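You operate a simulated robot arm through the tools that you are given. There is no shell and no other tool. Be economical: measure what you need, move in short steps, check, and stop when the job is done.

Carry out the task below with a simulated two-armed robot. There is one attempt and no reset: what you move stays moved.

TASK
Confirm the alarm, set the tablet to blue, 40 litres and press go.
Fine: next steps through the waters, up and down through the litres; go comes last.

It is judged by the outcome, as a careful person would: the job done as asked, and still so three seconds after it is handed in. It fails if anything else is knocked over, pushed out of place, dropped, spilled or broken.

THE ROBOT
Two 7-joint arms with two-finger grippers on one trunk, hanging from a carriage that runs on a gantry, over the field with the corners [-117.9, 249.9], [-117.7, -0.1], [0.3, 0], [0.1, 250] (x, y) and turns from -393 to 295 degrees about z. Base frame: it is fixed where the carriage stands at the start and does not move with it; the origin is on the floor, on the carriage's upright axis, x ahead of it, y to its left, z up. Lengths are in cm, angles in degrees, forces in N, time in s.
The left shoulder is at the start at [0, 23.6, 166.5], the right one opposite. With the tool pointing down near the work surface each hand reaches from about 28 to 74 cm from the robot's upright axis, wherever it stands, measured 20 degrees to its own side. Places, roughly: button marked confirm [80, -40, 140]; button marked down [80, -40, 130]; button marked go [80, -20, 140]; button marked next [80, -20, 130]; button marked up [80, -30, 130]. Payload 3.43 kg a hand.
The TCP of each hand is the grasp point between the finger pads, 3 cm short of the fingertips. In the tool frame z runs along the fingers and y along their closing line. The gripper opens to 10.4 cm. The gripper's body begins 5.7 cm behind the TCP.
Orientation is that of the tool frame in the base frame, as a unit quaternion [x, y, z, w]. With the fingers straight down and closing along the base's y, the tool's x points along the base's -x, its y along +y and its z along -z.

THE INTERFACE
- The arms move only by the tool drive_tool. It takes "left_steps", "right_steps" or both (then of equal length, played together; a hand with none holds still); each is a list of rows, each an object of numbers (a shift or turn left out is 0, a gripper value left out holds the last): "grip": the finger opening in mm, from 0 to 104; "tx", "ty", "tz": the shift along the base's x, y, z in units of 250 mm (1.0 is 250 mm); "wx", "wy", "wz": the turn, a rotation vector about the base's x, y, z in units of 60 degrees (1.0 is 60 degrees). In form: [{"grip": .., "tx": .., "ty": .., "tz": .., "wx": .., "wy": .., "wz": ..}, ...]. A call has 1 to 12 rows; each row is the pose to reach, as a shift and turn from the pose commanded when the call began. A call with a number of a shift or a turn outside -1 to 1 is refused whole. Rows are played at 5 a second. More than 5 cm and 8.6 degrees between two rows, or a gripper value outside its range, and nothing of the call is played. A pose out of reach is approached as far as the arm can. The call stops where the force on the tool passes 40 N (or 10 N more than at its start, if that is more) or the arm is blocked; 0.2 s more then pass. Each finger travels about 4.5 cm/s and halts on what it meets, pressing with about 40 N; the grip force reading is that of the motor and also rises with nothing between the fingers. The clock runs only during rows and for 0.2 s after the last one: add rows that repeat a pose to give the fingers time. The reply holds the time, the measured pose of the TCP, the force on the tool along the base axes, the opening and the grip force, in the units named above and with some noise, with the torque about the TCP (base axes, N m) and any sound that the robot's microphone picked up, and new pictures: "show" is both (left out), scene, wrist or none (wrist: the cameras of the hands that moved).
- Cameras (640 x 400 px; columns grow to the right, rows downward): "scene" is now at [24.77, -2.84, 178.75]; the picture's right is [-0.72, -0.69, 0.00], its down [-0.59, 0.61, -0.54] and it looks along [0.37, -0.39, -0.84] (base axes); focal length 268 px, centre (320, 200). "left" rides on the left gripper at [6.7, -1.8, -9] in its tool frame; the picture's right is [0.25, 0.97, 0.00], its down [-0.73, 0.19, -0.66] and it looks along [-0.64, 0.17, 0.75] (tool axes); focal length 218 px, centre (320, 200). "right" rides on the right gripper at [6.7, 1.8, -9] in its tool frame; the picture's right is [-0.25, 0.97, 0.00], its down [-0.73, -0.19, -0.66] and it looks along [-0.63, -0.17, 0.75] (tool axes); focal length 218 px, centre (320, 200). There is no depth. A picture from a camera that has moved, and an enlarged one, comes with that camera's place and axes in the base frame and with its lens. The place of the scene camera against the robot may be out by one fixed shift of up to 2.5 cm in any direction.
- move_column(by): slides the trunk up (or, below 0, down) by that many cm; the arms and the scene camera ride with it, the base frame stays. It gives what a move gives, with no picture.
- steer(legs): drives the robot by 1 to 6 legs, each [ahead, left, turn to the left] in cm, cm and degrees, along the robot's own axes; the way and the turn of a leg run together, so that a leg with both is an arc; at most 150 cm and 180 degrees a leg. The arms and the cameras ride along, it lands a little off, and it stops where it bumps. It keeps to its track: a leg is cut to what the track allows. It gives what a move gives, and a new picture of the scene camera.
- pan_tilt(pan, tilt): turns the head with the scene camera to pan (to the left, within 86 degrees either way) and tilt (down, from -29 to 69), counted from straight ahead of the robot. It gives what a move gives, and a new picture of the scene camera.
- zoom(camera, box): a new picture of the part [left, top, right, bottom] of that camera's present view, enlarged. The clock stands still meanwhile.
- finish_job(): hands the job in; it is judged then, once.

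Go step by step. Nothing tells you exact positions but the pictures and the camera data: compare them with the known pose of the tool, close in by small moves and look again before you grip or let go. The budget is 120 turns and 260 pictures, counting those below and the enlarged ones. Unless the task says otherwise, let go and move clear before handing in, and close with one line.

The tools are called after "Call:" by a JSON object that holds its "fn" and its "kwargs". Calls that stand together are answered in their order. drive_tool: Moves the arms, as the interface text tells. Its arguments: {"type":"object","properties":{"left_steps":{"type":"array"},"right_steps":{"type":"array"},"show":{"type":"string","enum":["both","scene","wrist","none"]}},"required":[]} The other tools are called the same way: move_column (by) slides the trunk up or down; steer (legs) drives the base; pan_tilt (pan, tilt) turns the head that bears the scene camera; zoom (camera, box) takes an enlarged picture of a part of a camera's view; finish_job () hands the job in.

At the start:

```text
clock: 0.0
left_tool_pos: [47.65, 1.17, 99.99]
left_ee_rot: [0.0, 1.0, 0.001, 0.0]
left_wrist_force: [-0.6, 0.2, 0.3]
left_moment: [-0.01, 0.02, 0.02]
left_width: 10.41
left_grip_force: 0.1
right_tool_pos: [36.67, -39.28, 99.95]
right_ee_rot: [-0.001, 1.0, 0.001, 0.001]
right_wrist_force: [0.2, -0.2, 0.0]
right_moment: [-0.02, -0.01, -0.01]
right_width: 10.4
right_grip_force: 0.1
trunk travel left (down, up): [-57.5, 6.5]
robot x, y, heading: [0.28, 0.38, -0.4]
head pan, tilt: [-46.0, 57.5]
```

scene: 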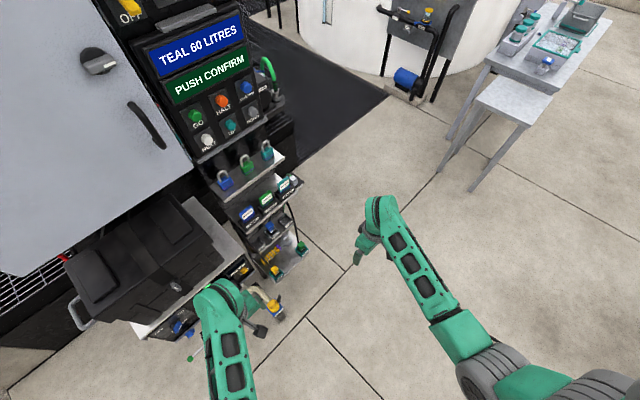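
right: 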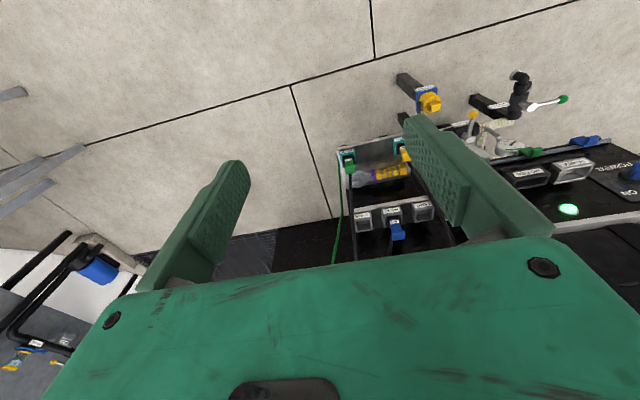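
left: 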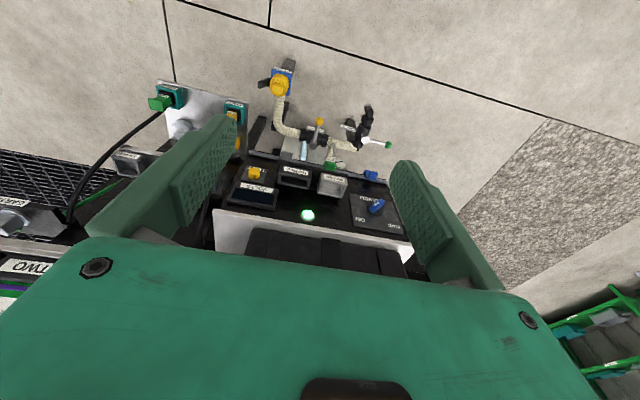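

The screen shows "TEAL 60 LITRES / PUSH CONFIRM" with a cluster of buttons under it. I'll turn the head to see the panel better.

Call:
{"fn": "pan_tilt", "kwargs": {"pan": -30, "tilt": 35}}

Call:
{"fn": "zoom", "kwargs": {"camera": "scene", "box": [160, 50, 480, 250]}}

```text
clock: 0.9
left_tool_pos: [47.6, 1.08, 100.07]
left_ee_rot: [0.0, 1.0, 0.0, 0.0]
left_wrist_force: [0.7, -0.5, -0.4]
left_moment: [-0.03, -0.05, -0.02]
left_width: 10.4
left_grip_force: 0.0
right_tool_pos: [36.63, -39.27, 99.99]
right_ee_rot: [0.0, 1.0, 0.001, 0.001]
right_wrist_force: [1.0, -0.6, -0.2]
right_moment: [-0.01, 0.02, -0.03]
right_width: 10.4
right_grip_force: 0.1
trunk travel left (down, up): [-57.5, 6.5]
robot x, y, heading: [0.28, -0.03, -0.0]
head pan, tilt: [-30.0, 35.0]
camera scene: at [27.57, -2.25, 181.88], right [-0.5, -0.87, 0.0], down [-0.5, 0.29, -0.82], along [0.71, -0.41, -0.57], focal length 268 px, centre (320, 200)
```

scene: 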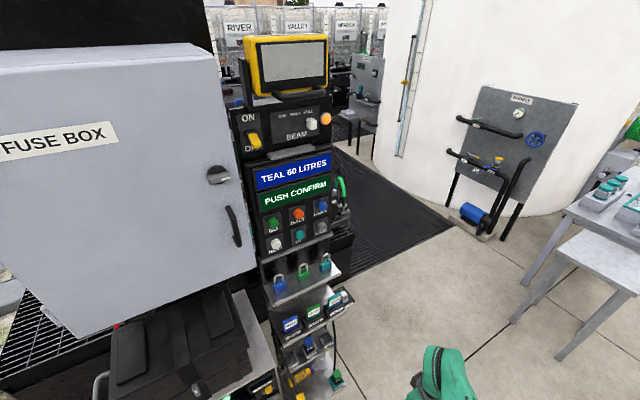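

```text
2.00 times, centred on (320, 150) of scene
camera zoom: at [27.57, -2.25, 181.88], right [-0.5, -0.87, 0.0], down [-0.5, 0.29, -0.82], along [0.71, -0.41, -0.57], focal length 536 px, centre (320, 300)
```

zoom: 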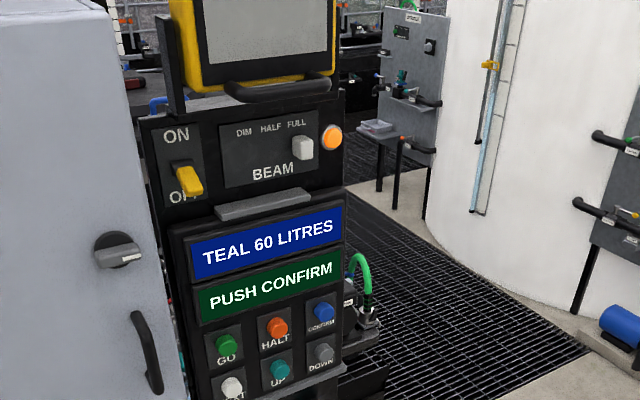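

The six buttons are in two rows (go, halt, confirm / next, up, down), about 7.5 cm apart, near x≈80. I'll close the right hand and turn it to point forward, rolled so its narrow side lies along y, while raising it.

Call:
{"fn": "drive_tool", "kwargs": {"right_steps": [{"grip": 0, "wx": -0.072, "wy": -0.072, "wz": 0.072, "tz": 0.1}, {"wx": -0.144, "wy": -0.144, "wz": 0.144, "tz": 0.2}, {"wx": -0.216, "wy": -0.216, "wz": 0.216, "tz": 0.3}, {"wx": -0.288, "wy": -0.288, "wz": 0.288, "tz": 0.4}, {"wx": -0.36, "wy": -0.36, "wz": 0.36, "tz": 0.5}, {"wx": -0.432, "wy": -0.432, "wz": 0.432, "tz": 0.6}, {"wx": -0.504, "wy": -0.504, "wz": 0.504, "tz": 0.7}, {"wx": -0.577, "wy": -0.577, "wz": 0.577, "tz": 0.8}], "show": "both"}}

```text
clock: 2.7
left_tool_pos: [47.54, 1.09, 100.13]
left_ee_rot: [-0.001, 1.0, 0.0, 0.0]
left_wrist_force: [0.7, -1.1, 0.5]
left_moment: [-0.02, -0.02, 0.03]
left_width: 10.38
left_grip_force: 0.0
right_tool_pos: [36.64, -39.22, 120.06]
right_ee_rot: [-0.289, 0.865, -0.29, 0.29]
right_wrist_force: [-0.1, 0.4, 0.4]
right_moment: [0.0, -0.01, -0.02]
right_width: 0.01
right_grip_force: 35.0
trunk travel left (down, up): [-57.5, 6.5]
robot x, y, heading: [0.08, -0.19, 0.2]
head pan, tilt: [-30.0, 35.0]
camera scene: at [27.57, -2.24, 181.88], right [-0.5, -0.87, 0.0], down [-0.5, 0.29, -0.82], along [0.71, -0.41, -0.57], focal length 268 px, centre (320, 200)
camera right: at [25.68, -39.61, 122.72], right [-0.15, 0.81, -0.56], down [0.11, 0.58, 0.81], along [0.98, 0.06, -0.18], focal length 218 px, centre (320, 200)
```

scene: 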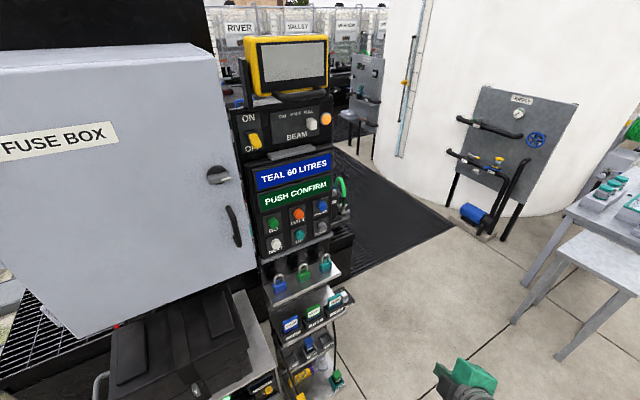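
right: 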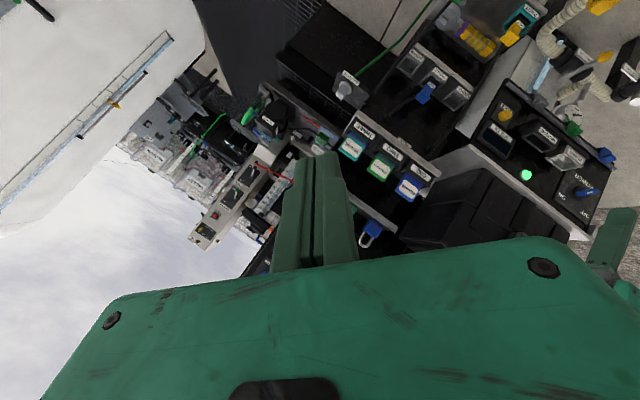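

The first half of the turn went cleanly. Now the second half, rising to z≈137.

Call:
{"fn": "drive_tool", "kwargs": {"right_steps": [{"wx": -0.072, "wy": -0.072, "wz": 0.072, "tz": 0.09, "tx": 0.06}, {"wx": -0.144, "wy": -0.144, "wz": 0.144, "tz": 0.18, "tx": 0.12}, {"wx": -0.216, "wy": -0.216, "wz": 0.216, "tz": 0.27, "tx": 0.18}, {"wx": -0.288, "wy": -0.288, "wz": 0.288, "tz": 0.36, "tx": 0.24}, {"wx": -0.36, "wy": -0.36, "wz": 0.36, "tz": 0.45, "tx": 0.3}, {"wx": -0.432, "wy": -0.432, "wz": 0.432, "tz": 0.54, "tx": 0.36}, {"wx": -0.504, "wy": -0.504, "wz": 0.504, "tz": 0.63, "tx": 0.42}, {"wx": -0.577, "wy": -0.577, "wz": 0.577, "tz": 0.7, "tx": 0.48}, {"wx": -0.577, "wy": -0.577, "wz": 0.577, "tz": 0.7, "tx": 0.48}], "show": "both"}}

```text
clock: 4.7
left_tool_pos: [47.5, 1.04, 100.06]
left_ee_rot: [0.0, 1.0, 0.001, 0.0]
left_wrist_force: [0.3, -0.5, 0.3]
left_moment: [0.02, 0.01, 0.0]
left_width: 10.39
left_grip_force: 0.1
right_tool_pos: [49.89, -25.52, 137.65]
right_ee_rot: [-0.481, 0.519, -0.518, 0.481]
right_wrist_force: [0.1, 0.6, 0.0]
right_moment: [0.02, 0.0, 0.0]
right_width: 0.0
right_grip_force: 34.6
right hand out of reach, approached as far as the arm can: row 2, 3, 4, 5, 6, 7, 8, 9
trunk travel left (down, up): [-57.5, 6.5]
robot x, y, heading: [-0.3, 0.18, 0.2]
head pan, tilt: [-30.0, 35.0]
camera scene: at [27.58, -2.24, 181.89], right [-0.5, -0.87, 0.0], down [-0.5, 0.29, -0.82], along [0.71, -0.41, -0.57], focal length 268 px, centre (320, 200)
camera right: at [40.54, -31.54, 136.0], right [0.02, 0.25, -0.97], down [-0.6, 0.78, 0.19], along [0.8, 0.58, 0.17], focal length 218 px, centre (320, 200)
```

scene: 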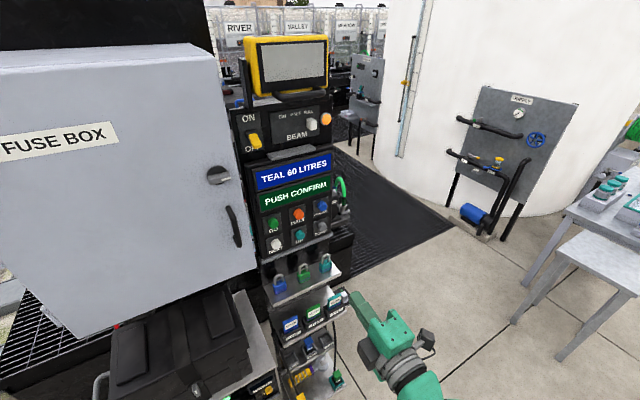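
right: 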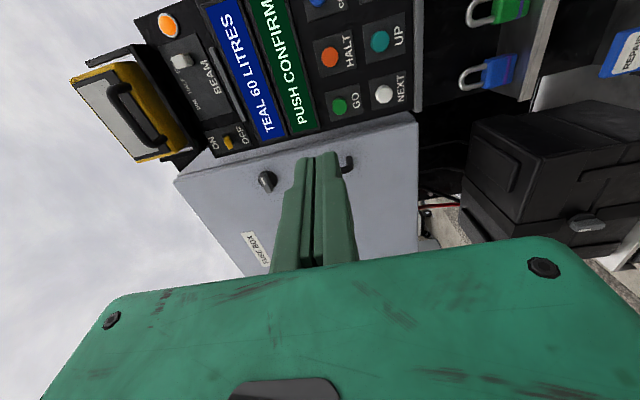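

The hand was too close in to reach the intended pose, but it now faces the panel. The wrist view puts go near y≈-21.5, z≈136, confirm near y≈-35, and the fuse box front about flush with the panel. I'll move ahead and re-measure.

Call:
{"fn": "drive_tool", "kwargs": {"right_steps": [{"tx": 0.12}, {"tx": 0.24}, {"tx": 0.36}, {"tx": 0.48}, {"tx": 0.48}], "show": "both"}}

```text
clock: 5.9
left_tool_pos: [47.72, 1.08, 100.0]
left_ee_rot: [0.0, 1.0, 0.0, 0.0]
left_wrist_force: [0.0, 0.0, -0.5]
left_moment: [0.04, 0.0, 0.01]
left_width: 10.38
left_grip_force: 0.0
right_tool_pos: [62.38, -25.57, 137.52]
right_ee_rot: [-0.481, 0.52, -0.517, 0.481]
right_wrist_force: [0.3, 0.7, 0.3]
right_moment: [0.04, 0.0, -0.03]
right_width: 0.02
right_grip_force: 35.4
trunk travel left (down, up): [-57.5, 6.5]
robot x, y, heading: [-0.03, -0.01, 0.2]
head pan, tilt: [-30.0, 35.0]
camera scene: at [27.58, -2.24, 181.89], right [-0.5, -0.87, 0.0], down [-0.5, 0.29, -0.82], along [0.71, -0.41, -0.57], focal length 268 px, centre (320, 200)
camera right: at [53.01, -31.56, 135.83], right [0.02, 0.25, -0.97], down [-0.6, 0.78, 0.19], along [0.8, 0.58, 0.17], focal length 218 px, centre (320, 200)
```

scene: 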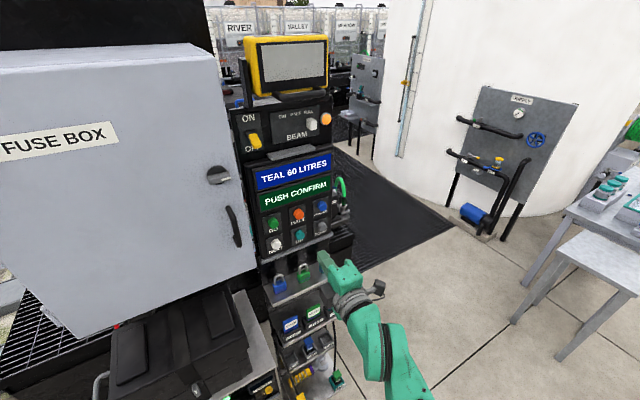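
right: 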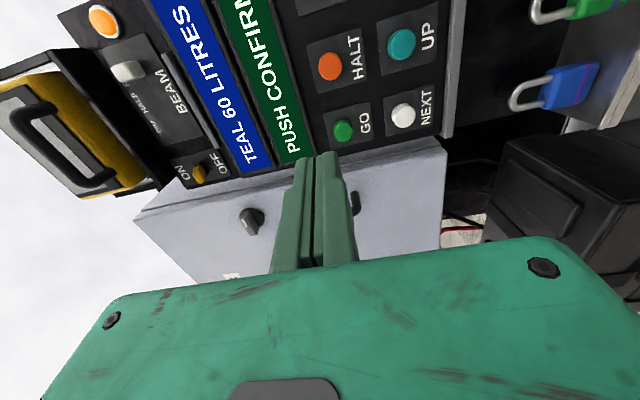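

Triangulating two wrist views gives go ≈ [82, -21, 136], halt y≈-28.8, confirm ≈ [82, -36.4, 136], and the lower row at z≈128. I'll line up in front of confirm with the heading squared, staying about 8 cm away.

Call:
{"fn": "drive_tool", "kwargs": {"right_steps": [{"ty": -0.14, "tz": -0.02, "wz": 0.024}, {"ty": -0.28, "tz": -0.04, "wz": 0.048, "tx": 0.05}, {"ty": -0.424, "tz": -0.056, "wz": 0.072, "tx": 0.15}, {"ty": -0.424, "tz": -0.056, "wz": 0.072, "tx": 0.3}, {"ty": -0.424, "tz": -0.056, "wz": 0.072, "tx": 0.36}, {"ty": -0.424, "tz": -0.056, "wz": 0.072, "tx": 0.36}], "show": "both"}}

Call:
{"fn": "zoom", "kwargs": {"camera": "scene", "box": [200, 130, 400, 255]}}

```text
clock: 7.3
left_tool_pos: [47.62, 1.07, 99.94]
left_ee_rot: [0.0, 1.0, 0.0, 0.0]
left_wrist_force: [0.0, -0.2, -0.8]
left_moment: [-0.01, 0.02, 0.01]
left_width: 10.4
left_grip_force: 0.2
right_tool_pos: [71.86, -27.82, 135.25]
right_ee_rot: [0.472, -0.523, 0.526, -0.476]
right_wrist_force: [0.4, 0.0, 0.0]
right_moment: [-0.01, -0.02, -0.01]
right_width: 0.0
right_grip_force: 34.8
right hand out of reach, approached as far as the arm can: row 1, 2, 3, 4, 5, 6
trunk travel left (down, up): [-57.5, 6.5]
robot x, y, heading: [0.05, 0.46, -0.1]
head pan, tilt: [-30.0, 35.0]
camera scene: at [27.58, -2.24, 181.89], right [-0.5, -0.87, 0.0], down [-0.5, 0.29, -0.82], along [0.71, -0.41, -0.57], focal length 268 px, centre (320, 200)
camera right: at [62.37, -33.55, 133.47], right [0.03, 0.25, -0.97], down [-0.58, 0.79, 0.19], along [0.81, 0.56, 0.17], focal length 218 px, centre (320, 200)
```

scene: 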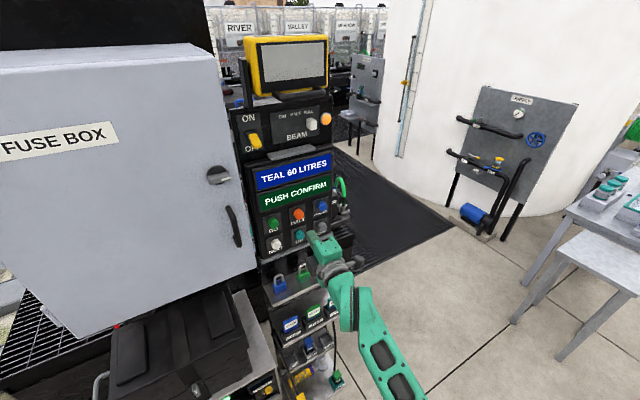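
right: 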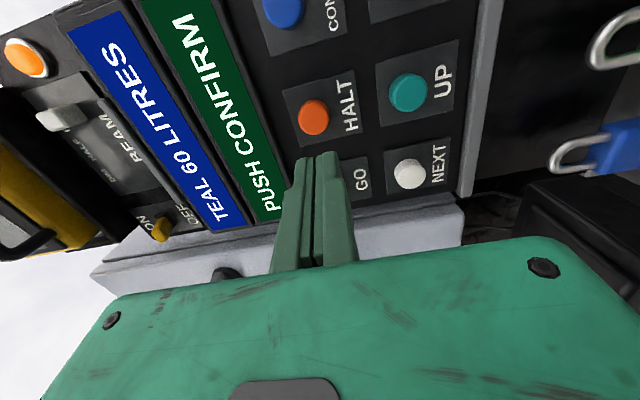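

```text
3.20 times, centred on (300, 192) of scene
camera zoom: at [27.58, -2.24, 181.89], right [-0.5, -0.87, 0.0], down [-0.5, 0.29, -0.82], along [0.71, -0.41, -0.57], focal length 857 px, centre (384, 224)
```

zoom: 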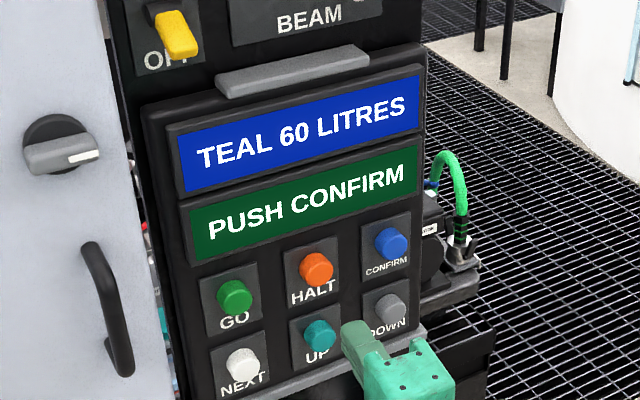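

The arm hits a joint limit before y=-36 in this roll. I'll back off a little and unroll the hand toward its natural pose (camera below), then shift right.

Call:
{"fn": "drive_tool", "kwargs": {"right_steps": [{"tx": -0.15}, {"tx": -0.3, "wx": 0.14}, {"tx": -0.3, "wx": 0.28}, {"tx": -0.3, "wx": 0.42}, {"tx": -0.3, "wx": 0.56}, {"tx": -0.3, "wx": 0.7}, {"tx": -0.3, "wx": 0.84}, {"tx": -0.3, "wx": 0.98}, {"tx": -0.3, "wx": 0.98, "ty": -0.12}, {"tx": -0.3, "wx": 0.98, "ty": -0.24}, {"tx": -0.3, "wx": 0.98, "ty": -0.35}, {"tx": -0.3, "wx": 0.98, "ty": -0.35}], "show": "both"}}

```text
clock: 9.9
left_tool_pos: [47.7, 1.11, 100.07]
left_ee_rot: [0.001, 1.0, 0.0, -0.001]
left_wrist_force: [0.0, 0.7, -0.4]
left_moment: [0.01, -0.03, 0.0]
left_width: 10.4
left_grip_force: 0.1
right_tool_pos: [65.28, -29.23, 135.24]
right_ee_rot: [-0.154, 0.72, -0.227, 0.637]
right_wrist_force: [-0.4, -0.1, 1.0]
right_moment: [-0.01, 0.03, -0.04]
right_width: 0.0
right_grip_force: 34.3
right hand out of reach, approached as far as the arm can: row 5, 6, 7, 8, 9, 10, 11, 12
trunk travel left (down, up): [-57.5, 6.5]
robot x, y, heading: [-0.01, 0.08, 0.1]
head pan, tilt: [-30.0, 35.0]
camera scene: at [27.58, -2.24, 181.89], right [-0.5, -0.87, 0.0], down [-0.5, 0.29, -0.82], along [0.71, -0.41, -0.57], focal length 268 px, centre (320, 200)
camera right: at [55.65, -30.02, 129.56], right [0.1, 0.95, -0.29], down [-0.56, 0.29, 0.77], along [0.82, 0.09, 0.56], focal length 218 px, centre (320, 200)
```

scene: 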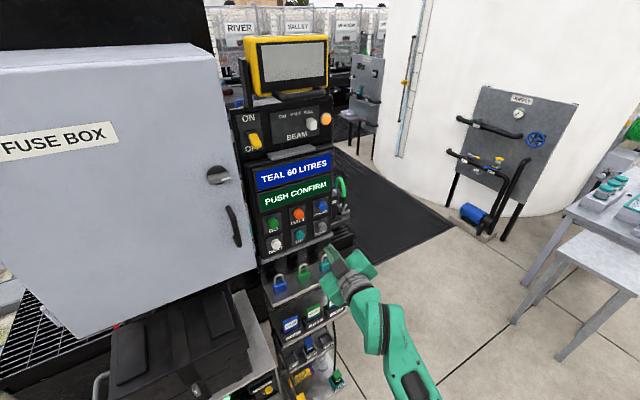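
right: 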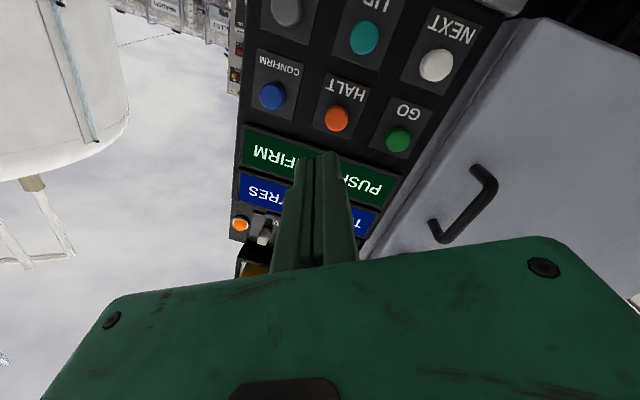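

Still limited sideways. Turning the base a little to the right will bring the arm's comfortable zone round to confirm. First I'll lift the left hand a bit and retract the right for safety.

Call:
{"fn": "drive_tool", "kwargs": {"left_steps": [{"tz": 0.15, "tx": -0.1}, {"tz": 0.3, "tx": -0.2}, {"tz": 0.3, "tx": -0.2}], "right_steps": [{"tx": -0.12}, {"tx": -0.24}, {"tx": -0.24}], "show": "none"}}

Call:
{"fn": "steer", "kwargs": {"legs": [[0, 0, -18]]}}

```text
clock: 10.7
left_tool_pos: [42.72, 1.09, 107.72]
left_ee_rot: [0.0, 1.0, 0.0, 0.0]
left_wrist_force: [-0.4, 0.0, -0.6]
left_moment: [0.0, -0.01, -0.01]
left_width: 10.41
left_grip_force: 0.1
right_tool_pos: [59.4, -29.22, 135.5]
right_ee_rot: [-0.153, 0.72, -0.228, 0.637]
right_wrist_force: [-0.2, 0.5, 0.3]
right_moment: [-0.01, 0.0, -0.01]
right_width: 0.0
right_grip_force: 34.3
trunk travel left (down, up): [-57.5, 6.5]
robot x, y, heading: [0.17, 0.17, 0.1]
head pan, tilt: [-30.0, 35.0]
```

```text
clock: 12.1
left_tool_pos: [41.04, -11.92, 107.73]
left_ee_rot: [0.155, 0.988, 0.0, 0.0]
left_wrist_force: [0.0, 0.3, -0.1]
left_moment: [-0.04, -0.01, 0.0]
left_width: 10.42
left_grip_force: 0.0
right_tool_pos: [47.7, -45.85, 135.47]
right_ee_rot: [-0.04, 0.735, -0.323, 0.594]
right_wrist_force: [-0.5, -0.7, -0.1]
right_moment: [0.0, 0.01, 0.01]
right_width: 0.0
right_grip_force: 34.6
trunk travel left (down, up): [-57.5, 6.5]
robot x, y, heading: [-0.54, -0.02, -17.9]
head pan, tilt: [-30.0, 35.0]
camera scene: at [24.91, -10.47, 181.89], right [-0.74, -0.67, 0.0], down [-0.39, 0.42, -0.82], along [0.55, -0.61, -0.57], focal length 268 px, centre (320, 200)
```

scene: 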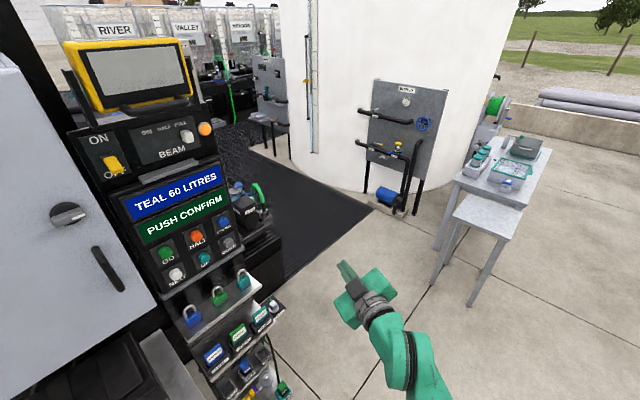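

Base turned cleanly. Now yaw the hand back to face the panel while moving in front of confirm.

Call:
{"fn": "drive_tool", "kwargs": {"right_steps": [{"wz": 0.1, "tx": 0.12, "ty": 0.08}, {"wz": 0.2, "tx": 0.24, "ty": 0.16}, {"wz": 0.3, "tx": 0.36, "ty": 0.26}, {"wz": 0.41, "tx": 0.48, "ty": 0.38}, {"wz": 0.41, "tx": 0.6, "ty": 0.38}, {"wz": 0.41, "tx": 0.72, "ty": 0.38}, {"wz": 0.41, "tx": 0.72, "ty": 0.38}], "show": "both"}}

```text
clock: 13.7
left_tool_pos: [40.81, -12.01, 107.56]
left_ee_rot: [0.155, 0.988, 0.0, 0.0]
left_wrist_force: [0.4, 0.1, -0.4]
left_moment: [0.0, 0.01, 0.01]
left_width: 10.38
left_grip_force: 0.1
right_tool_pos: [66.2, -27.79, 135.18]
right_ee_rot: [-0.163, 0.719, -0.225, 0.637]
right_wrist_force: [-0.5, -0.6, 0.0]
right_moment: [-0.01, -0.04, -0.01]
right_width: 0.01
right_grip_force: 34.5
right hand out of reach, approached as far as the arm can: row 1, 2, 3, 4, 5, 6, 7
trunk travel left (down, up): [-57.5, 6.5]
robot x, y, heading: [-0.12, 0.06, -17.6]
head pan, tilt: [-30.0, 35.0]
camera scene: at [24.88, -10.48, 181.87], right [-0.74, -0.67, 0.0], down [-0.39, 0.42, -0.82], along [0.55, -0.61, -0.57], focal length 268 px, centre (320, 200)
camera right: at [56.63, -28.71, 129.4], right [0.09, 0.95, -0.3], down [-0.56, 0.3, 0.77], along [0.82, 0.1, 0.56], focal length 218 px, centre (320, 200)
```

scene: 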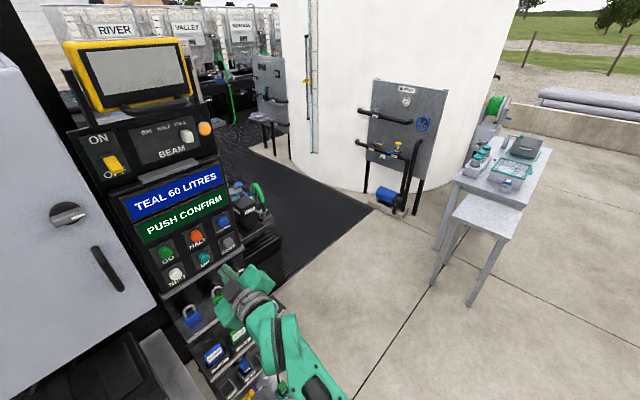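
right: 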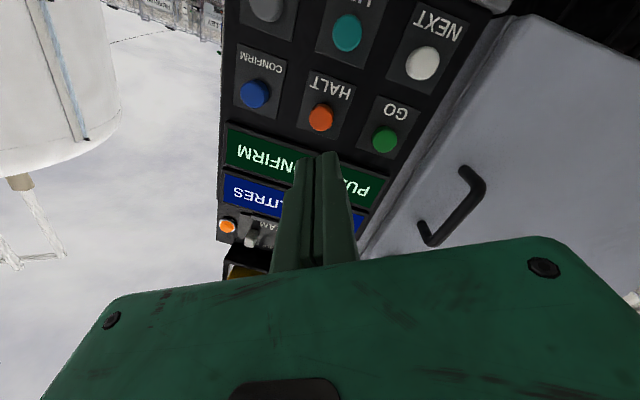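

The hand can only point roughly along the shoulder–TCP line, so confirm must be pressed with a slight rightward yaw (~-15°). I'll set that and shift right.

Call:
{"fn": "drive_tool", "kwargs": {"right_steps": [{"wz": -0.07, "ty": -0.08, "tz": 0.02}, {"wz": -0.14, "ty": -0.16, "tz": 0.04}, {"wz": -0.16, "ty": -0.24, "tz": 0.045}, {"wz": -0.16, "ty": -0.316, "tz": 0.045}, {"wz": -0.16, "ty": -0.316, "tz": 0.045}], "show": "both"}}

```text
clock: 14.9
left_tool_pos: [41.08, -11.95, 107.67]
left_ee_rot: [0.155, 0.988, 0.0, 0.0]
left_wrist_force: [-0.5, 0.3, -0.1]
left_moment: [-0.03, -0.03, -0.02]
left_width: 10.39
left_grip_force: 0.0
right_tool_pos: [66.44, -35.62, 136.49]
right_ee_rot: [-0.101, 0.729, -0.279, 0.617]
right_wrist_force: [-0.4, -0.6, -0.4]
right_moment: [-0.01, 0.02, -0.02]
right_width: 0.01
right_grip_force: 34.5
trunk travel left (down, up): [-57.5, 6.5]
robot x, y, heading: [0.03, -0.07, -17.7]
head pan, tilt: [-30.0, 35.0]
camera scene: at [24.91, -10.47, 181.89], right [-0.74, -0.67, 0.0], down [-0.39, 0.42, -0.82], along [0.55, -0.61, -0.57], focal length 268 px, centre (320, 200)
camera right: at [56.82, -34.88, 130.69], right [0.24, 0.92, -0.3], down [-0.51, 0.39, 0.77], along [0.83, -0.04, 0.56], focal length 218 px, centre (320, 200)
```

scene: 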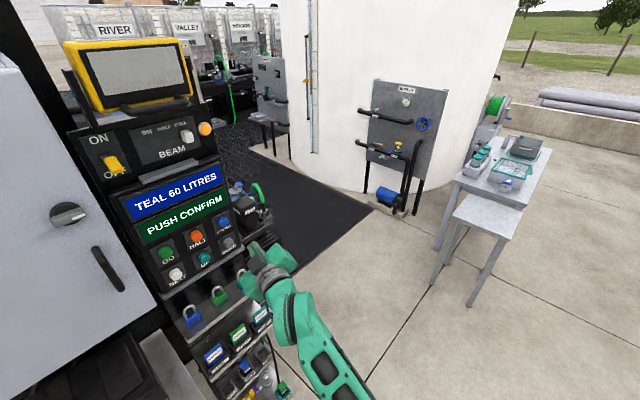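
right: 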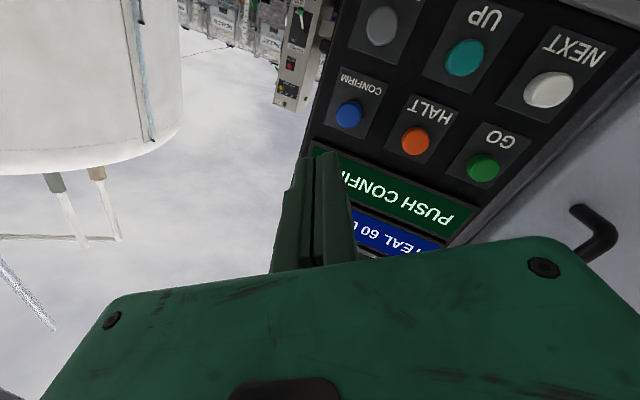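

The tip is now in line with confirm (≈[82, -36.7, 135.9]; columns at y -36.7/-29/-21.3, rows z 135.9/128). I'll approach to about 4 cm away and check.

Call:
{"fn": "drive_tool", "kwargs": {"right_steps": [{"tx": 0.12, "ty": -0.01, "tz": -0.013}, {"tx": 0.24, "ty": -0.01, "tz": -0.013}, {"tx": 0.34, "ty": -0.01, "tz": -0.013}, {"tx": 0.34, "ty": -0.01, "tz": -0.013}], "show": "none"}}

Call:
{"fn": "zoom", "kwargs": {"camera": "scene", "box": [100, 150, 300, 275]}}

```text
clock: 15.9
left_tool_pos: [41.05, -12.03, 107.67]
left_ee_rot: [0.155, 0.988, 0.0, 0.0]
left_wrist_force: [-0.7, 0.3, 0.6]
left_moment: [-0.02, -0.01, -0.01]
left_width: 10.41
left_grip_force: 0.0
right_tool_pos: [74.85, -35.64, 136.21]
right_ee_rot: [-0.102, 0.73, -0.277, 0.617]
right_wrist_force: [-0.2, -0.3, 0.0]
right_moment: [0.0, 0.02, -0.02]
right_width: 0.02
right_grip_force: 34.8
trunk travel left (down, up): [-57.5, 6.5]
robot x, y, heading: [0.02, -0.02, -17.5]
head pan, tilt: [-30.0, 35.0]
```

```text
3.20 times, centred on (200, 212) of scene
camera zoom: at [24.91, -10.47, 181.89], right [-0.74, -0.67, 0.0], down [-0.39, 0.42, -0.82], along [0.55, -0.61, -0.57], focal length 857 px, centre (704, 160)
```

zoom: 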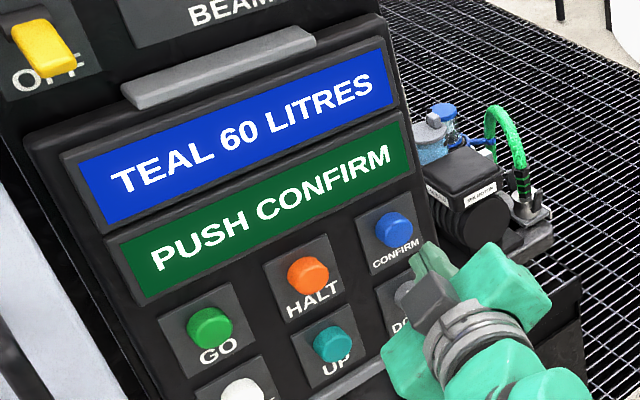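

The tip is heading for confirm. Pressing slowly.

Call:
{"fn": "drive_tool", "kwargs": {"right_steps": [{"tx": 0.04}, {"tx": 0.07}, {"tx": 0.09}, {"tx": 0.105}, {"tx": 0.12}, {"tx": 0.135}], "show": "none"}}

Call:
{"fn": "zoom", "kwargs": {"camera": "scene", "box": [100, 150, 300, 275]}}

```text
clock: 17.3
left_tool_pos: [41.03, -11.97, 107.61]
left_ee_rot: [0.155, 0.988, 0.0, 0.0]
left_wrist_force: [-0.4, -0.4, -0.9]
left_moment: [0.01, 0.01, -0.02]
left_width: 10.41
left_grip_force: 0.1
right_tool_pos: [75.91, -35.93, 137.5]
right_ee_rot: [-0.102, 0.729, -0.278, 0.617]
right_wrist_force: [0.2, -0.1, -0.6]
right_moment: [0.04, 0.01, 0.0]
right_width: 0.0
right_grip_force: 34.7
right hand out of reach, approached as far as the arm can: row 1, 2, 3, 4, 5, 6
trunk travel left (down, up): [-57.5, 6.5]
robot x, y, heading: [-0.28, -0.03, -18.1]
head pan, tilt: [-30.0, 35.0]
```

```text
3.20 times, centred on (200, 212) of scene
camera zoom: at [24.91, -10.47, 181.89], right [-0.74, -0.67, 0.0], down [-0.39, 0.42, -0.82], along [0.55, -0.61, -0.57], focal length 857 px, centre (704, 160)
```

zoom: 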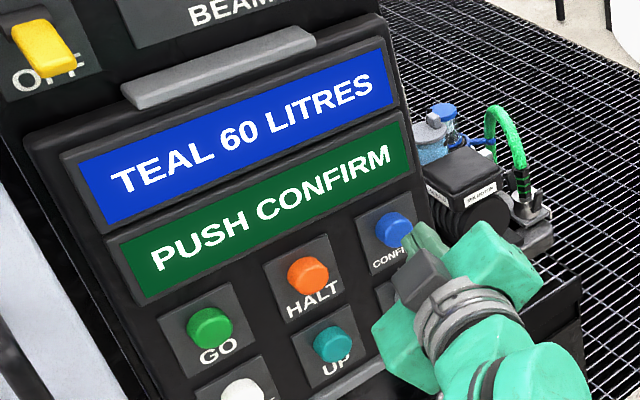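

The arm runs out of length short of the button, because turning right moved the shoulder back. I'll retract and turn the base left so the right shoulder swings forward.

Call:
{"fn": "drive_tool", "kwargs": {"right_steps": [{"tx": -0.18}, {"tx": -0.36, "ty": -0.03}, {"tx": -0.54, "ty": -0.08}, {"tx": -0.72, "ty": -0.14}, {"tx": -0.9, "ty": -0.2}, {"tx": -1.0, "ty": -0.24}, {"tx": -1.0, "ty": -0.24}], "show": "none"}}

```text
clock: 18.9
left_tool_pos: [41.0, -11.93, 107.65]
left_ee_rot: [0.155, 0.988, 0.0, 0.0]
left_wrist_force: [0.3, -0.4, -0.1]
left_moment: [-0.01, 0.0, 0.0]
left_width: 10.4
left_grip_force: 0.1
right_tool_pos: [51.52, -39.07, 137.9]
right_ee_rot: [-0.093, 0.731, -0.286, 0.612]
right_wrist_force: [-0.2, 0.2, -0.3]
right_moment: [0.02, 0.01, -0.04]
right_width: 0.0
right_grip_force: 34.7
right hand out of reach, approached as far as the arm can: row 4, 5, 6, 7
trunk travel left (down, up): [-57.5, 6.5]
robot x, y, heading: [-0.04, -0.19, -17.7]
head pan, tilt: [-30.0, 35.0]
```

Before turning left I'll check what stands on the left side.

Call:
{"fn": "pan_tilt", "kwargs": {"pan": 70, "tilt": 45}}

```text
clock: 20.6
left_tool_pos: [40.95, -11.99, 107.69]
left_ee_rot: [0.155, 0.988, 0.0, 0.0]
left_wrist_force: [0.3, 0.0, -1.1]
left_moment: [0.04, 0.0, 0.03]
left_width: 10.39
left_grip_force: 0.0
right_tool_pos: [51.57, -39.05, 137.93]
right_ee_rot: [-0.093, 0.731, -0.285, 0.612]
right_wrist_force: [0.4, 1.3, 0.2]
right_moment: [0.0, 0.0, 0.01]
right_width: 0.0
right_grip_force: 34.9
trunk travel left (down, up): [-57.5, 6.5]
robot x, y, heading: [-0.01, 0.21, -18.0]
head pan, tilt: [70.0, 45.0]
camera scene: at [23.98, 2.47, 180.41], right [0.79, -0.61, 0.0], down [-0.43, -0.56, -0.71], along [0.43, 0.56, -0.71], focal length 268 px, centre (320, 200)
```

scene: 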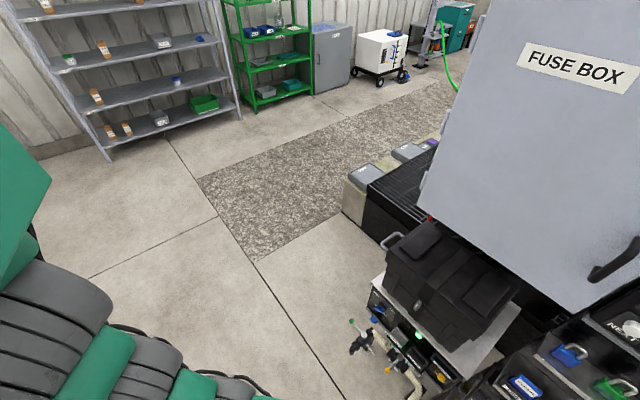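

The left side is clear floor. Turning left by 38°.

Call:
{"fn": "steer", "kwargs": {"legs": [[0, 0, 38]]}}

Call:
{"fn": "pan_tilt", "kwargs": {"pan": -50, "tilt": 38}}

```text
clock: 22.8
left_tool_pos: [39.86, 15.6, 107.62]
left_ee_rot: [-0.172, 0.985, 0.0, 0.001]
left_wrist_force: [1.2, 0.1, -0.3]
left_moment: [0.0, 0.03, 0.0]
left_width: 10.37
left_grip_force: 0.0
right_tool_pos: [64.79, 0.77, 137.89]
right_ee_rot: [-0.323, 0.662, -0.073, 0.672]
right_wrist_force: [-0.4, 0.6, -0.8]
right_moment: [0.0, 0.02, -0.01]
right_width: 0.0
right_grip_force: 34.3
trunk travel left (down, up): [-57.5, 6.5]
robot x, y, heading: [-0.04, -0.27, 19.7]
head pan, tilt: [70.0, 45.0]
camera scene: at [18.78, 17.09, 180.41], right [1.0, 0.0, 0.0], down [0.0, -0.71, -0.71], along [0.0, 0.71, -0.71], focal length 268 px, centre (320, 200)
```

scene: 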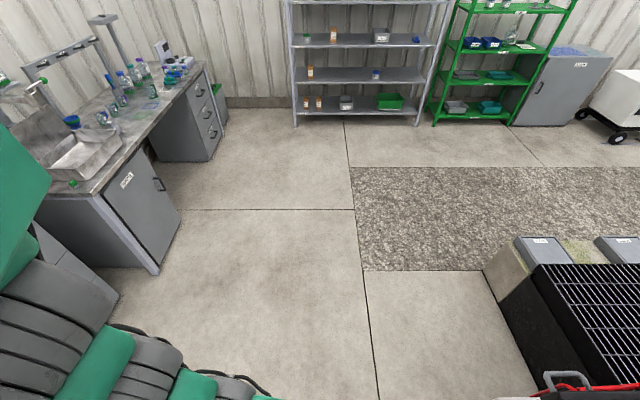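

```text
clock: 24.8
left_tool_pos: [39.83, 15.51, 107.7]
left_ee_rot: [-0.172, 0.985, 0.0, 0.0]
left_wrist_force: [-0.9, -1.0, 0.7]
left_moment: [-0.05, -0.01, 0.01]
left_width: 10.41
left_grip_force: 0.0
right_tool_pos: [64.74, 0.58, 137.98]
right_ee_rot: [-0.323, 0.663, -0.072, 0.672]
right_wrist_force: [0.7, 0.1, 0.0]
right_moment: [0.05, 0.03, -0.01]
right_width: 0.01
right_grip_force: 35.4
trunk travel left (down, up): [-57.5, 6.5]
robot x, y, heading: [0.52, 0.07, 19.7]
head pan, tilt: [-50.0, 38.0]
camera scene: at [26.23, 4.62, 181.43], right [-0.5, -0.86, 0.0], down [-0.53, 0.31, -0.79], along [0.68, -0.4, -0.62], focal length 268 px, centre (320, 200)
```

scene: 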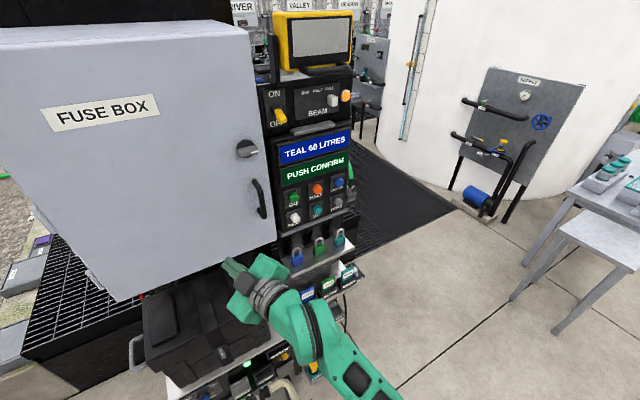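

Now move back rightwards in front of the buttons, yawing the hand right, keeping clear of the fuse box handle.

Call:
{"fn": "drive_tool", "kwargs": {"right_steps": [{"ty": -0.12, "wz": -0.075, "tx": -0.04}, {"ty": -0.24, "wz": -0.15, "tx": -0.08}, {"ty": -0.36, "wz": -0.225, "tx": -0.1}, {"ty": -0.48, "wz": -0.3, "tx": -0.1}, {"ty": -0.6, "wz": -0.375, "tx": -0.1}, {"ty": -0.72, "wz": -0.45, "tx": -0.1}, {"ty": -0.84, "wz": -0.525, "tx": -0.1}, {"ty": -0.96, "wz": -0.6, "tx": -0.1}, {"ty": -0.96, "wz": -0.6, "tx": -0.1}], "show": "none"}}

Call:
{"fn": "drive_tool", "kwargs": {"right_steps": [{"ty": -0.12}, {"ty": -0.24}, {"ty": -0.36}, {"ty": -0.49}, {"ty": -0.49}], "show": "both"}}

```text
clock: 26.8
left_tool_pos: [39.87, 15.44, 107.71]
left_ee_rot: [-0.172, 0.985, 0.0, 0.0]
left_wrist_force: [-0.1, 0.4, 0.1]
left_moment: [0.01, 0.0, 0.03]
left_width: 10.39
left_grip_force: 0.0
right_tool_pos: [62.3, -23.29, 137.98]
right_ee_rot: [-0.102, 0.73, -0.278, 0.616]
right_wrist_force: [0.1, -0.2, 1.2]
right_moment: [-0.02, -0.03, -0.02]
right_width: 0.0
right_grip_force: 34.7
trunk travel left (down, up): [-57.5, 6.5]
robot x, y, heading: [0.26, -0.36, 19.9]
head pan, tilt: [-50.0, 38.0]
```

```text
clock: 28.0
left_tool_pos: [39.85, 15.59, 107.6]
left_ee_rot: [-0.173, 0.985, 0.001, 0.0]
left_wrist_force: [0.2, 0.0, -0.2]
left_moment: [0.0, -0.02, -0.02]
left_width: 10.41
left_grip_force: 0.1
right_tool_pos: [61.99, -35.63, 137.93]
right_ee_rot: [-0.104, 0.73, -0.276, 0.617]
right_wrist_force: [-0.2, -0.7, -0.5]
right_moment: [0.01, -0.03, 0.02]
right_width: 0.0
right_grip_force: 34.3
trunk travel left (down, up): [-57.5, 6.5]
robot x, y, heading: [0.1, -0.28, 20.0]
head pan, tilt: [-50.0, 38.0]
camera scene: at [26.22, 4.62, 181.43], right [-0.5, -0.86, 0.0], down [-0.53, 0.31, -0.79], along [0.68, -0.4, -0.62], focal length 268 px, centre (320, 200)
camera right: at [52.49, -34.96, 132.23], right [0.24, 0.92, -0.3], down [-0.51, 0.38, 0.77], along [0.83, -0.03, 0.56], focal length 218 px, centre (320, 200)
```

scene: 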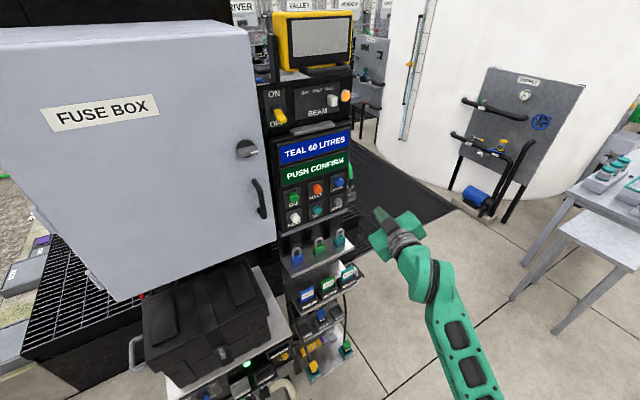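
right: 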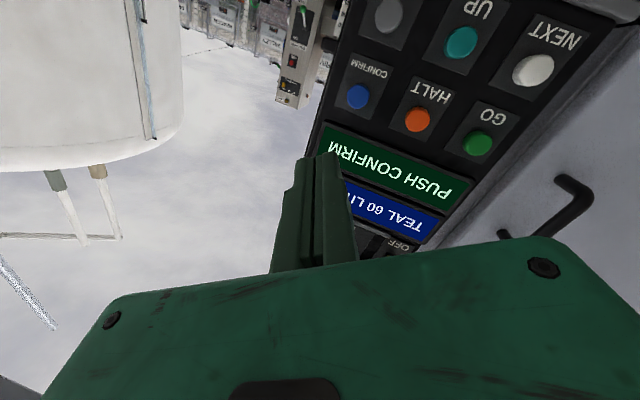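

In reach now. Approach confirm to about 3 cm, then press slowly.

Call:
{"fn": "drive_tool", "kwargs": {"right_steps": [{"tx": 0.12, "tz": -0.07, "ty": -0.007}, {"tx": 0.27, "tz": -0.07, "ty": -0.007}, {"tx": 0.42, "tz": -0.07, "ty": -0.007}, {"tx": 0.54, "tz": -0.07, "ty": -0.007}, {"tx": 0.54, "tz": -0.07, "ty": -0.007}], "show": "wrist"}}

Call:
{"fn": "zoom", "kwargs": {"camera": "scene", "box": [240, 120, 400, 220]}}

```text
clock: 29.2
left_tool_pos: [39.82, 15.61, 107.58]
left_ee_rot: [-0.172, 0.985, 0.0, 0.0]
left_wrist_force: [0.4, 0.0, -0.1]
left_moment: [0.0, -0.01, 0.03]
left_width: 10.39
left_grip_force: 0.0
right_tool_pos: [75.49, -35.7, 136.23]
right_ee_rot: [-0.104, 0.73, -0.277, 0.616]
right_wrist_force: [0.3, 0.2, -0.4]
right_moment: [0.04, -0.03, -0.02]
right_width: 0.01
right_grip_force: 34.7
trunk travel left (down, up): [-57.5, 6.5]
robot x, y, heading: [-0.01, -0.07, 19.8]
head pan, tilt: [-50.0, 38.0]
camera right: at [65.93, -35.12, 130.52], right [0.24, 0.92, -0.3], down [-0.51, 0.38, 0.77], along [0.83, -0.03, 0.56], focal length 218 px, centre (320, 200)
```

right: 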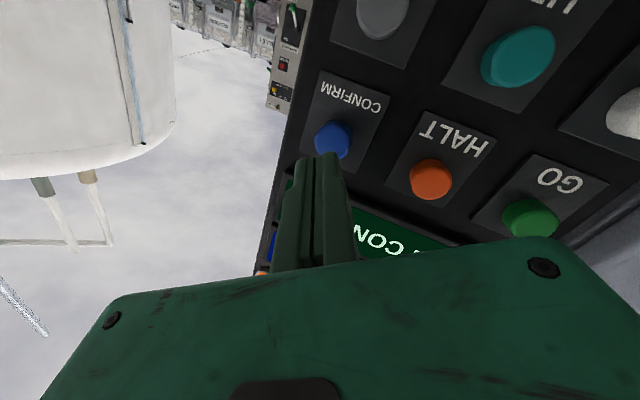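

```text
4.00 times, centred on (320, 170) of scene
camera zoom: at [26.22, 4.62, 181.43], right [-0.5, -0.86, 0.0], down [-0.53, 0.31, -0.79], along [0.68, -0.4, -0.62], focal length 1072 px, centre (320, 320)
```

zoom: 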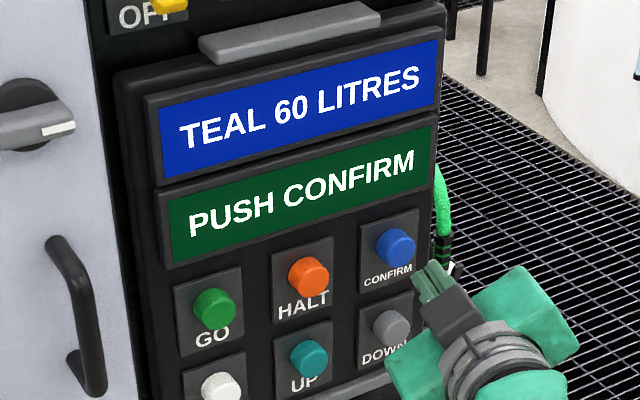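

Well aligned. Pressing slowly.

Call:
{"fn": "drive_tool", "kwargs": {"right_steps": [{"tx": 0.04}, {"tx": 0.07}, {"tx": 0.09}, {"tx": 0.105}, {"tx": 0.12}, {"tx": 0.135}], "show": "none"}}

Call:
{"fn": "zoom", "kwargs": {"camera": "scene", "box": [240, 120, 400, 220]}}

```text
clock: 30.6
left_tool_pos: [39.8, 15.53, 107.55]
left_ee_rot: [-0.172, 0.985, 0.0, 0.001]
left_wrist_force: [0.4, 0.2, 0.6]
left_moment: [0.0, 0.0, 0.0]
left_width: 10.42
left_grip_force: 0.0
right_tool_pos: [79.16, -35.8, 136.21]
right_ee_rot: [-0.104, 0.73, -0.276, 0.617]
right_wrist_force: [-2.0, 0.8, 2.0]
right_moment: [0.06, -0.02, 0.05]
right_width: 0.01
right_grip_force: 34.5
trunk travel left (down, up): [-57.5, 6.5]
robot x, y, heading: [-0.19, -0.05, 20.0]
head pan, tilt: [-50.0, 38.0]
heard: click
```

```text
4.00 times, centred on (320, 170) of scene
camera zoom: at [26.22, 4.62, 181.43], right [-0.5, -0.86, 0.0], down [-0.53, 0.31, -0.79], along [0.68, -0.4, -0.62], focal length 1072 px, centre (320, 320)
```

zoom: 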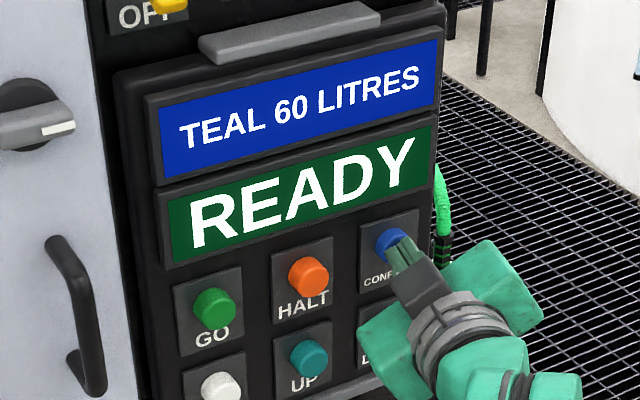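

Click heard and the display shows READY. Back off and drop to the down button (z≈128).

Call:
{"fn": "drive_tool", "kwargs": {"right_steps": [{"tx": -0.08}, {"tx": -0.18}, {"tx": -0.18, "tz": -0.12}, {"tx": -0.18, "tz": -0.24}, {"tx": -0.18, "tz": -0.316}, {"tx": -0.18, "tz": -0.316}], "show": "wrist"}}

Call:
{"fn": "zoom", "kwargs": {"camera": "scene", "box": [240, 120, 400, 220]}}

```text
clock: 32.0
left_tool_pos: [39.91, 15.64, 107.59]
left_ee_rot: [-0.172, 0.985, 0.0, 0.0]
left_wrist_force: [0.4, 0.8, -0.1]
left_moment: [0.03, 0.01, 0.03]
left_width: 10.42
left_grip_force: 0.1
right_tool_pos: [74.62, -35.68, 128.32]
right_ee_rot: [-0.103, 0.73, -0.277, 0.616]
right_wrist_force: [0.3, -0.2, -0.2]
right_moment: [0.01, 0.03, 0.03]
right_width: 0.01
right_grip_force: 34.8
trunk travel left (down, up): [-57.5, 6.5]
robot x, y, heading: [0.13, -0.38, 19.9]
head pan, tilt: [-50.0, 38.0]
camera right: at [64.97, -35.13, 122.57], right [0.24, 0.92, -0.3], down [-0.51, 0.38, 0.77], along [0.83, -0.03, 0.56], focal length 218 px, centre (320, 200)
```

right: 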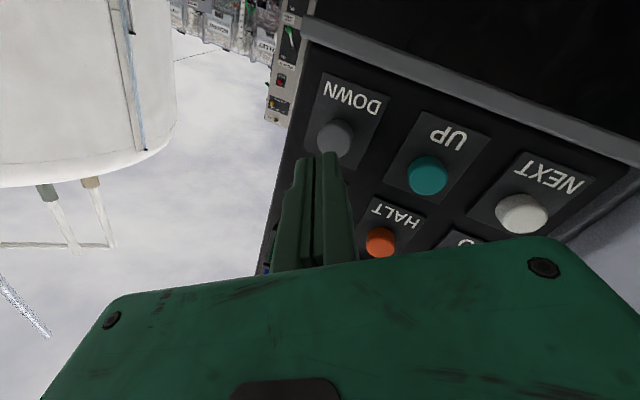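

```text
4.00 times, centred on (320, 170) of scene
camera zoom: at [26.22, 4.62, 181.43], right [-0.5, -0.86, 0.0], down [-0.53, 0.31, -0.79], along [0.68, -0.4, -0.62], focal length 1072 px, centre (320, 320)
```

zoom: 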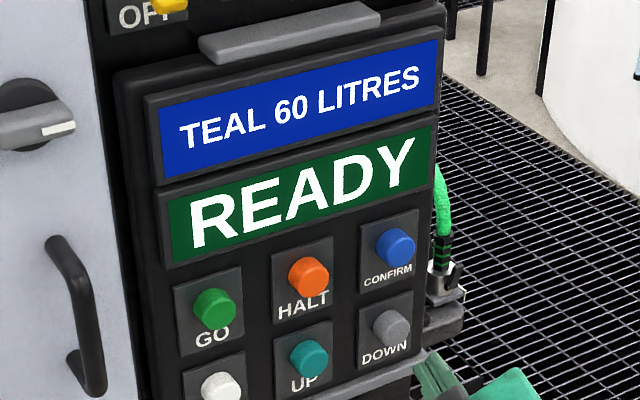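

Aligned with down. Press and release once, then read the display.

Call:
{"fn": "drive_tool", "kwargs": {"right_steps": [{"tx": 0.06}, {"tx": 0.1}, {"tx": 0.13}, {"tx": 0.15}, {"tx": 0.165}, {"tx": 0.18}, {"tx": 0.18}, {"tx": 0.12}, {"tx": 0.04}, {"tx": 0.04}], "show": "none"}}

Call:
{"fn": "zoom", "kwargs": {"camera": "scene", "box": [240, 120, 400, 220]}}

```text
clock: 34.2
left_tool_pos: [39.89, 15.49, 107.57]
left_ee_rot: [-0.172, 0.985, 0.001, 0.001]
left_wrist_force: [-0.2, -0.8, -0.9]
left_moment: [-0.02, 0.01, 0.01]
left_width: 10.4
left_grip_force: 0.0
right_tool_pos: [75.41, -35.79, 128.29]
right_ee_rot: [-0.103, 0.73, -0.277, 0.616]
right_wrist_force: [0.0, -1.3, 0.1]
right_moment: [0.01, 0.01, 0.01]
right_width: 0.0
right_grip_force: 34.9
trunk travel left (down, up): [-57.5, 6.5]
robot x, y, heading: [-0.35, 0.0, 19.8]
head pan, tilt: [-50.0, 38.0]
```

```text
4.00 times, centred on (320, 170) of scene
camera zoom: at [26.23, 4.62, 181.43], right [-0.5, -0.86, 0.0], down [-0.53, 0.31, -0.79], along [0.68, -0.4, -0.62], focal length 1072 px, centre (320, 320)
```

zoom: 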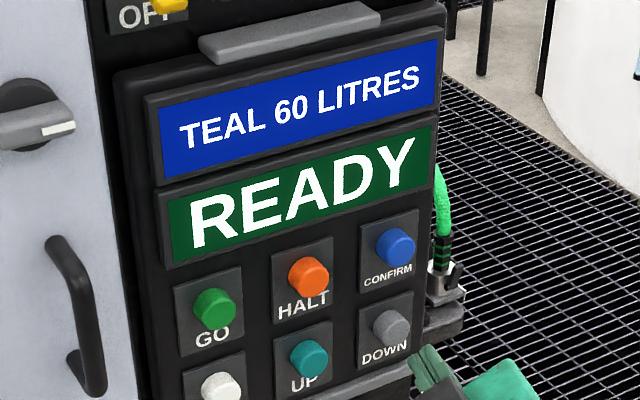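

No click that time: not deep enough. I'll press a bit deeper (about 0.8 cm more).

Call:
{"fn": "drive_tool", "kwargs": {"right_steps": [{"tx": 0.06}, {"tx": 0.1}, {"tx": 0.13}, {"tx": 0.145}, {"tx": 0.155}, {"tx": 0.165}, {"tx": 0.172}, {"tx": 0.172}, {"tx": 0.08}, {"tx": 0.0}, {"tx": 0.0}], "show": "none"}}

Call:
{"fn": "zoom", "kwargs": {"camera": "scene", "box": [240, 120, 400, 220]}}

```text
clock: 36.6
left_tool_pos: [39.77, 15.45, 107.6]
left_ee_rot: [-0.173, 0.985, 0.0, -0.001]
left_wrist_force: [0.6, -0.3, -0.6]
left_moment: [0.02, -0.01, -0.01]
left_width: 10.42
left_grip_force: 0.0
right_tool_pos: [75.81, -35.67, 128.34]
right_ee_rot: [-0.104, 0.73, -0.277, 0.616]
right_wrist_force: [0.3, -0.4, 0.9]
right_moment: [0.0, -0.01, 0.01]
right_width: 0.02
right_grip_force: 35.2
trunk travel left (down, up): [-57.5, 6.5]
robot x, y, heading: [-0.23, -0.1, 19.8]
head pan, tilt: [-50.0, 38.0]
heard: click
```

```text
4.00 times, centred on (320, 170) of scene
camera zoom: at [26.23, 4.62, 181.43], right [-0.5, -0.86, 0.0], down [-0.53, 0.31, -0.79], along [0.68, -0.4, -0.62], focal length 1072 px, centre (320, 320)
```

zoom: 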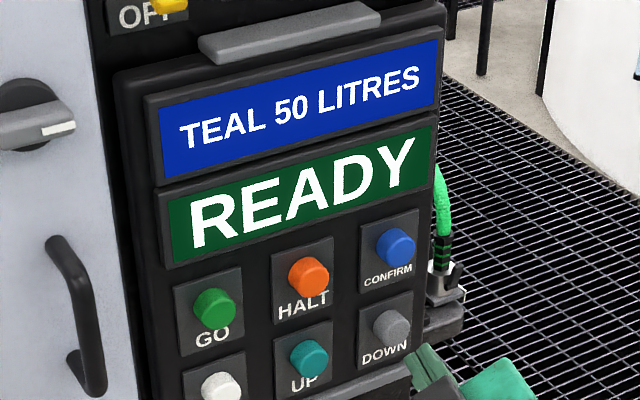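

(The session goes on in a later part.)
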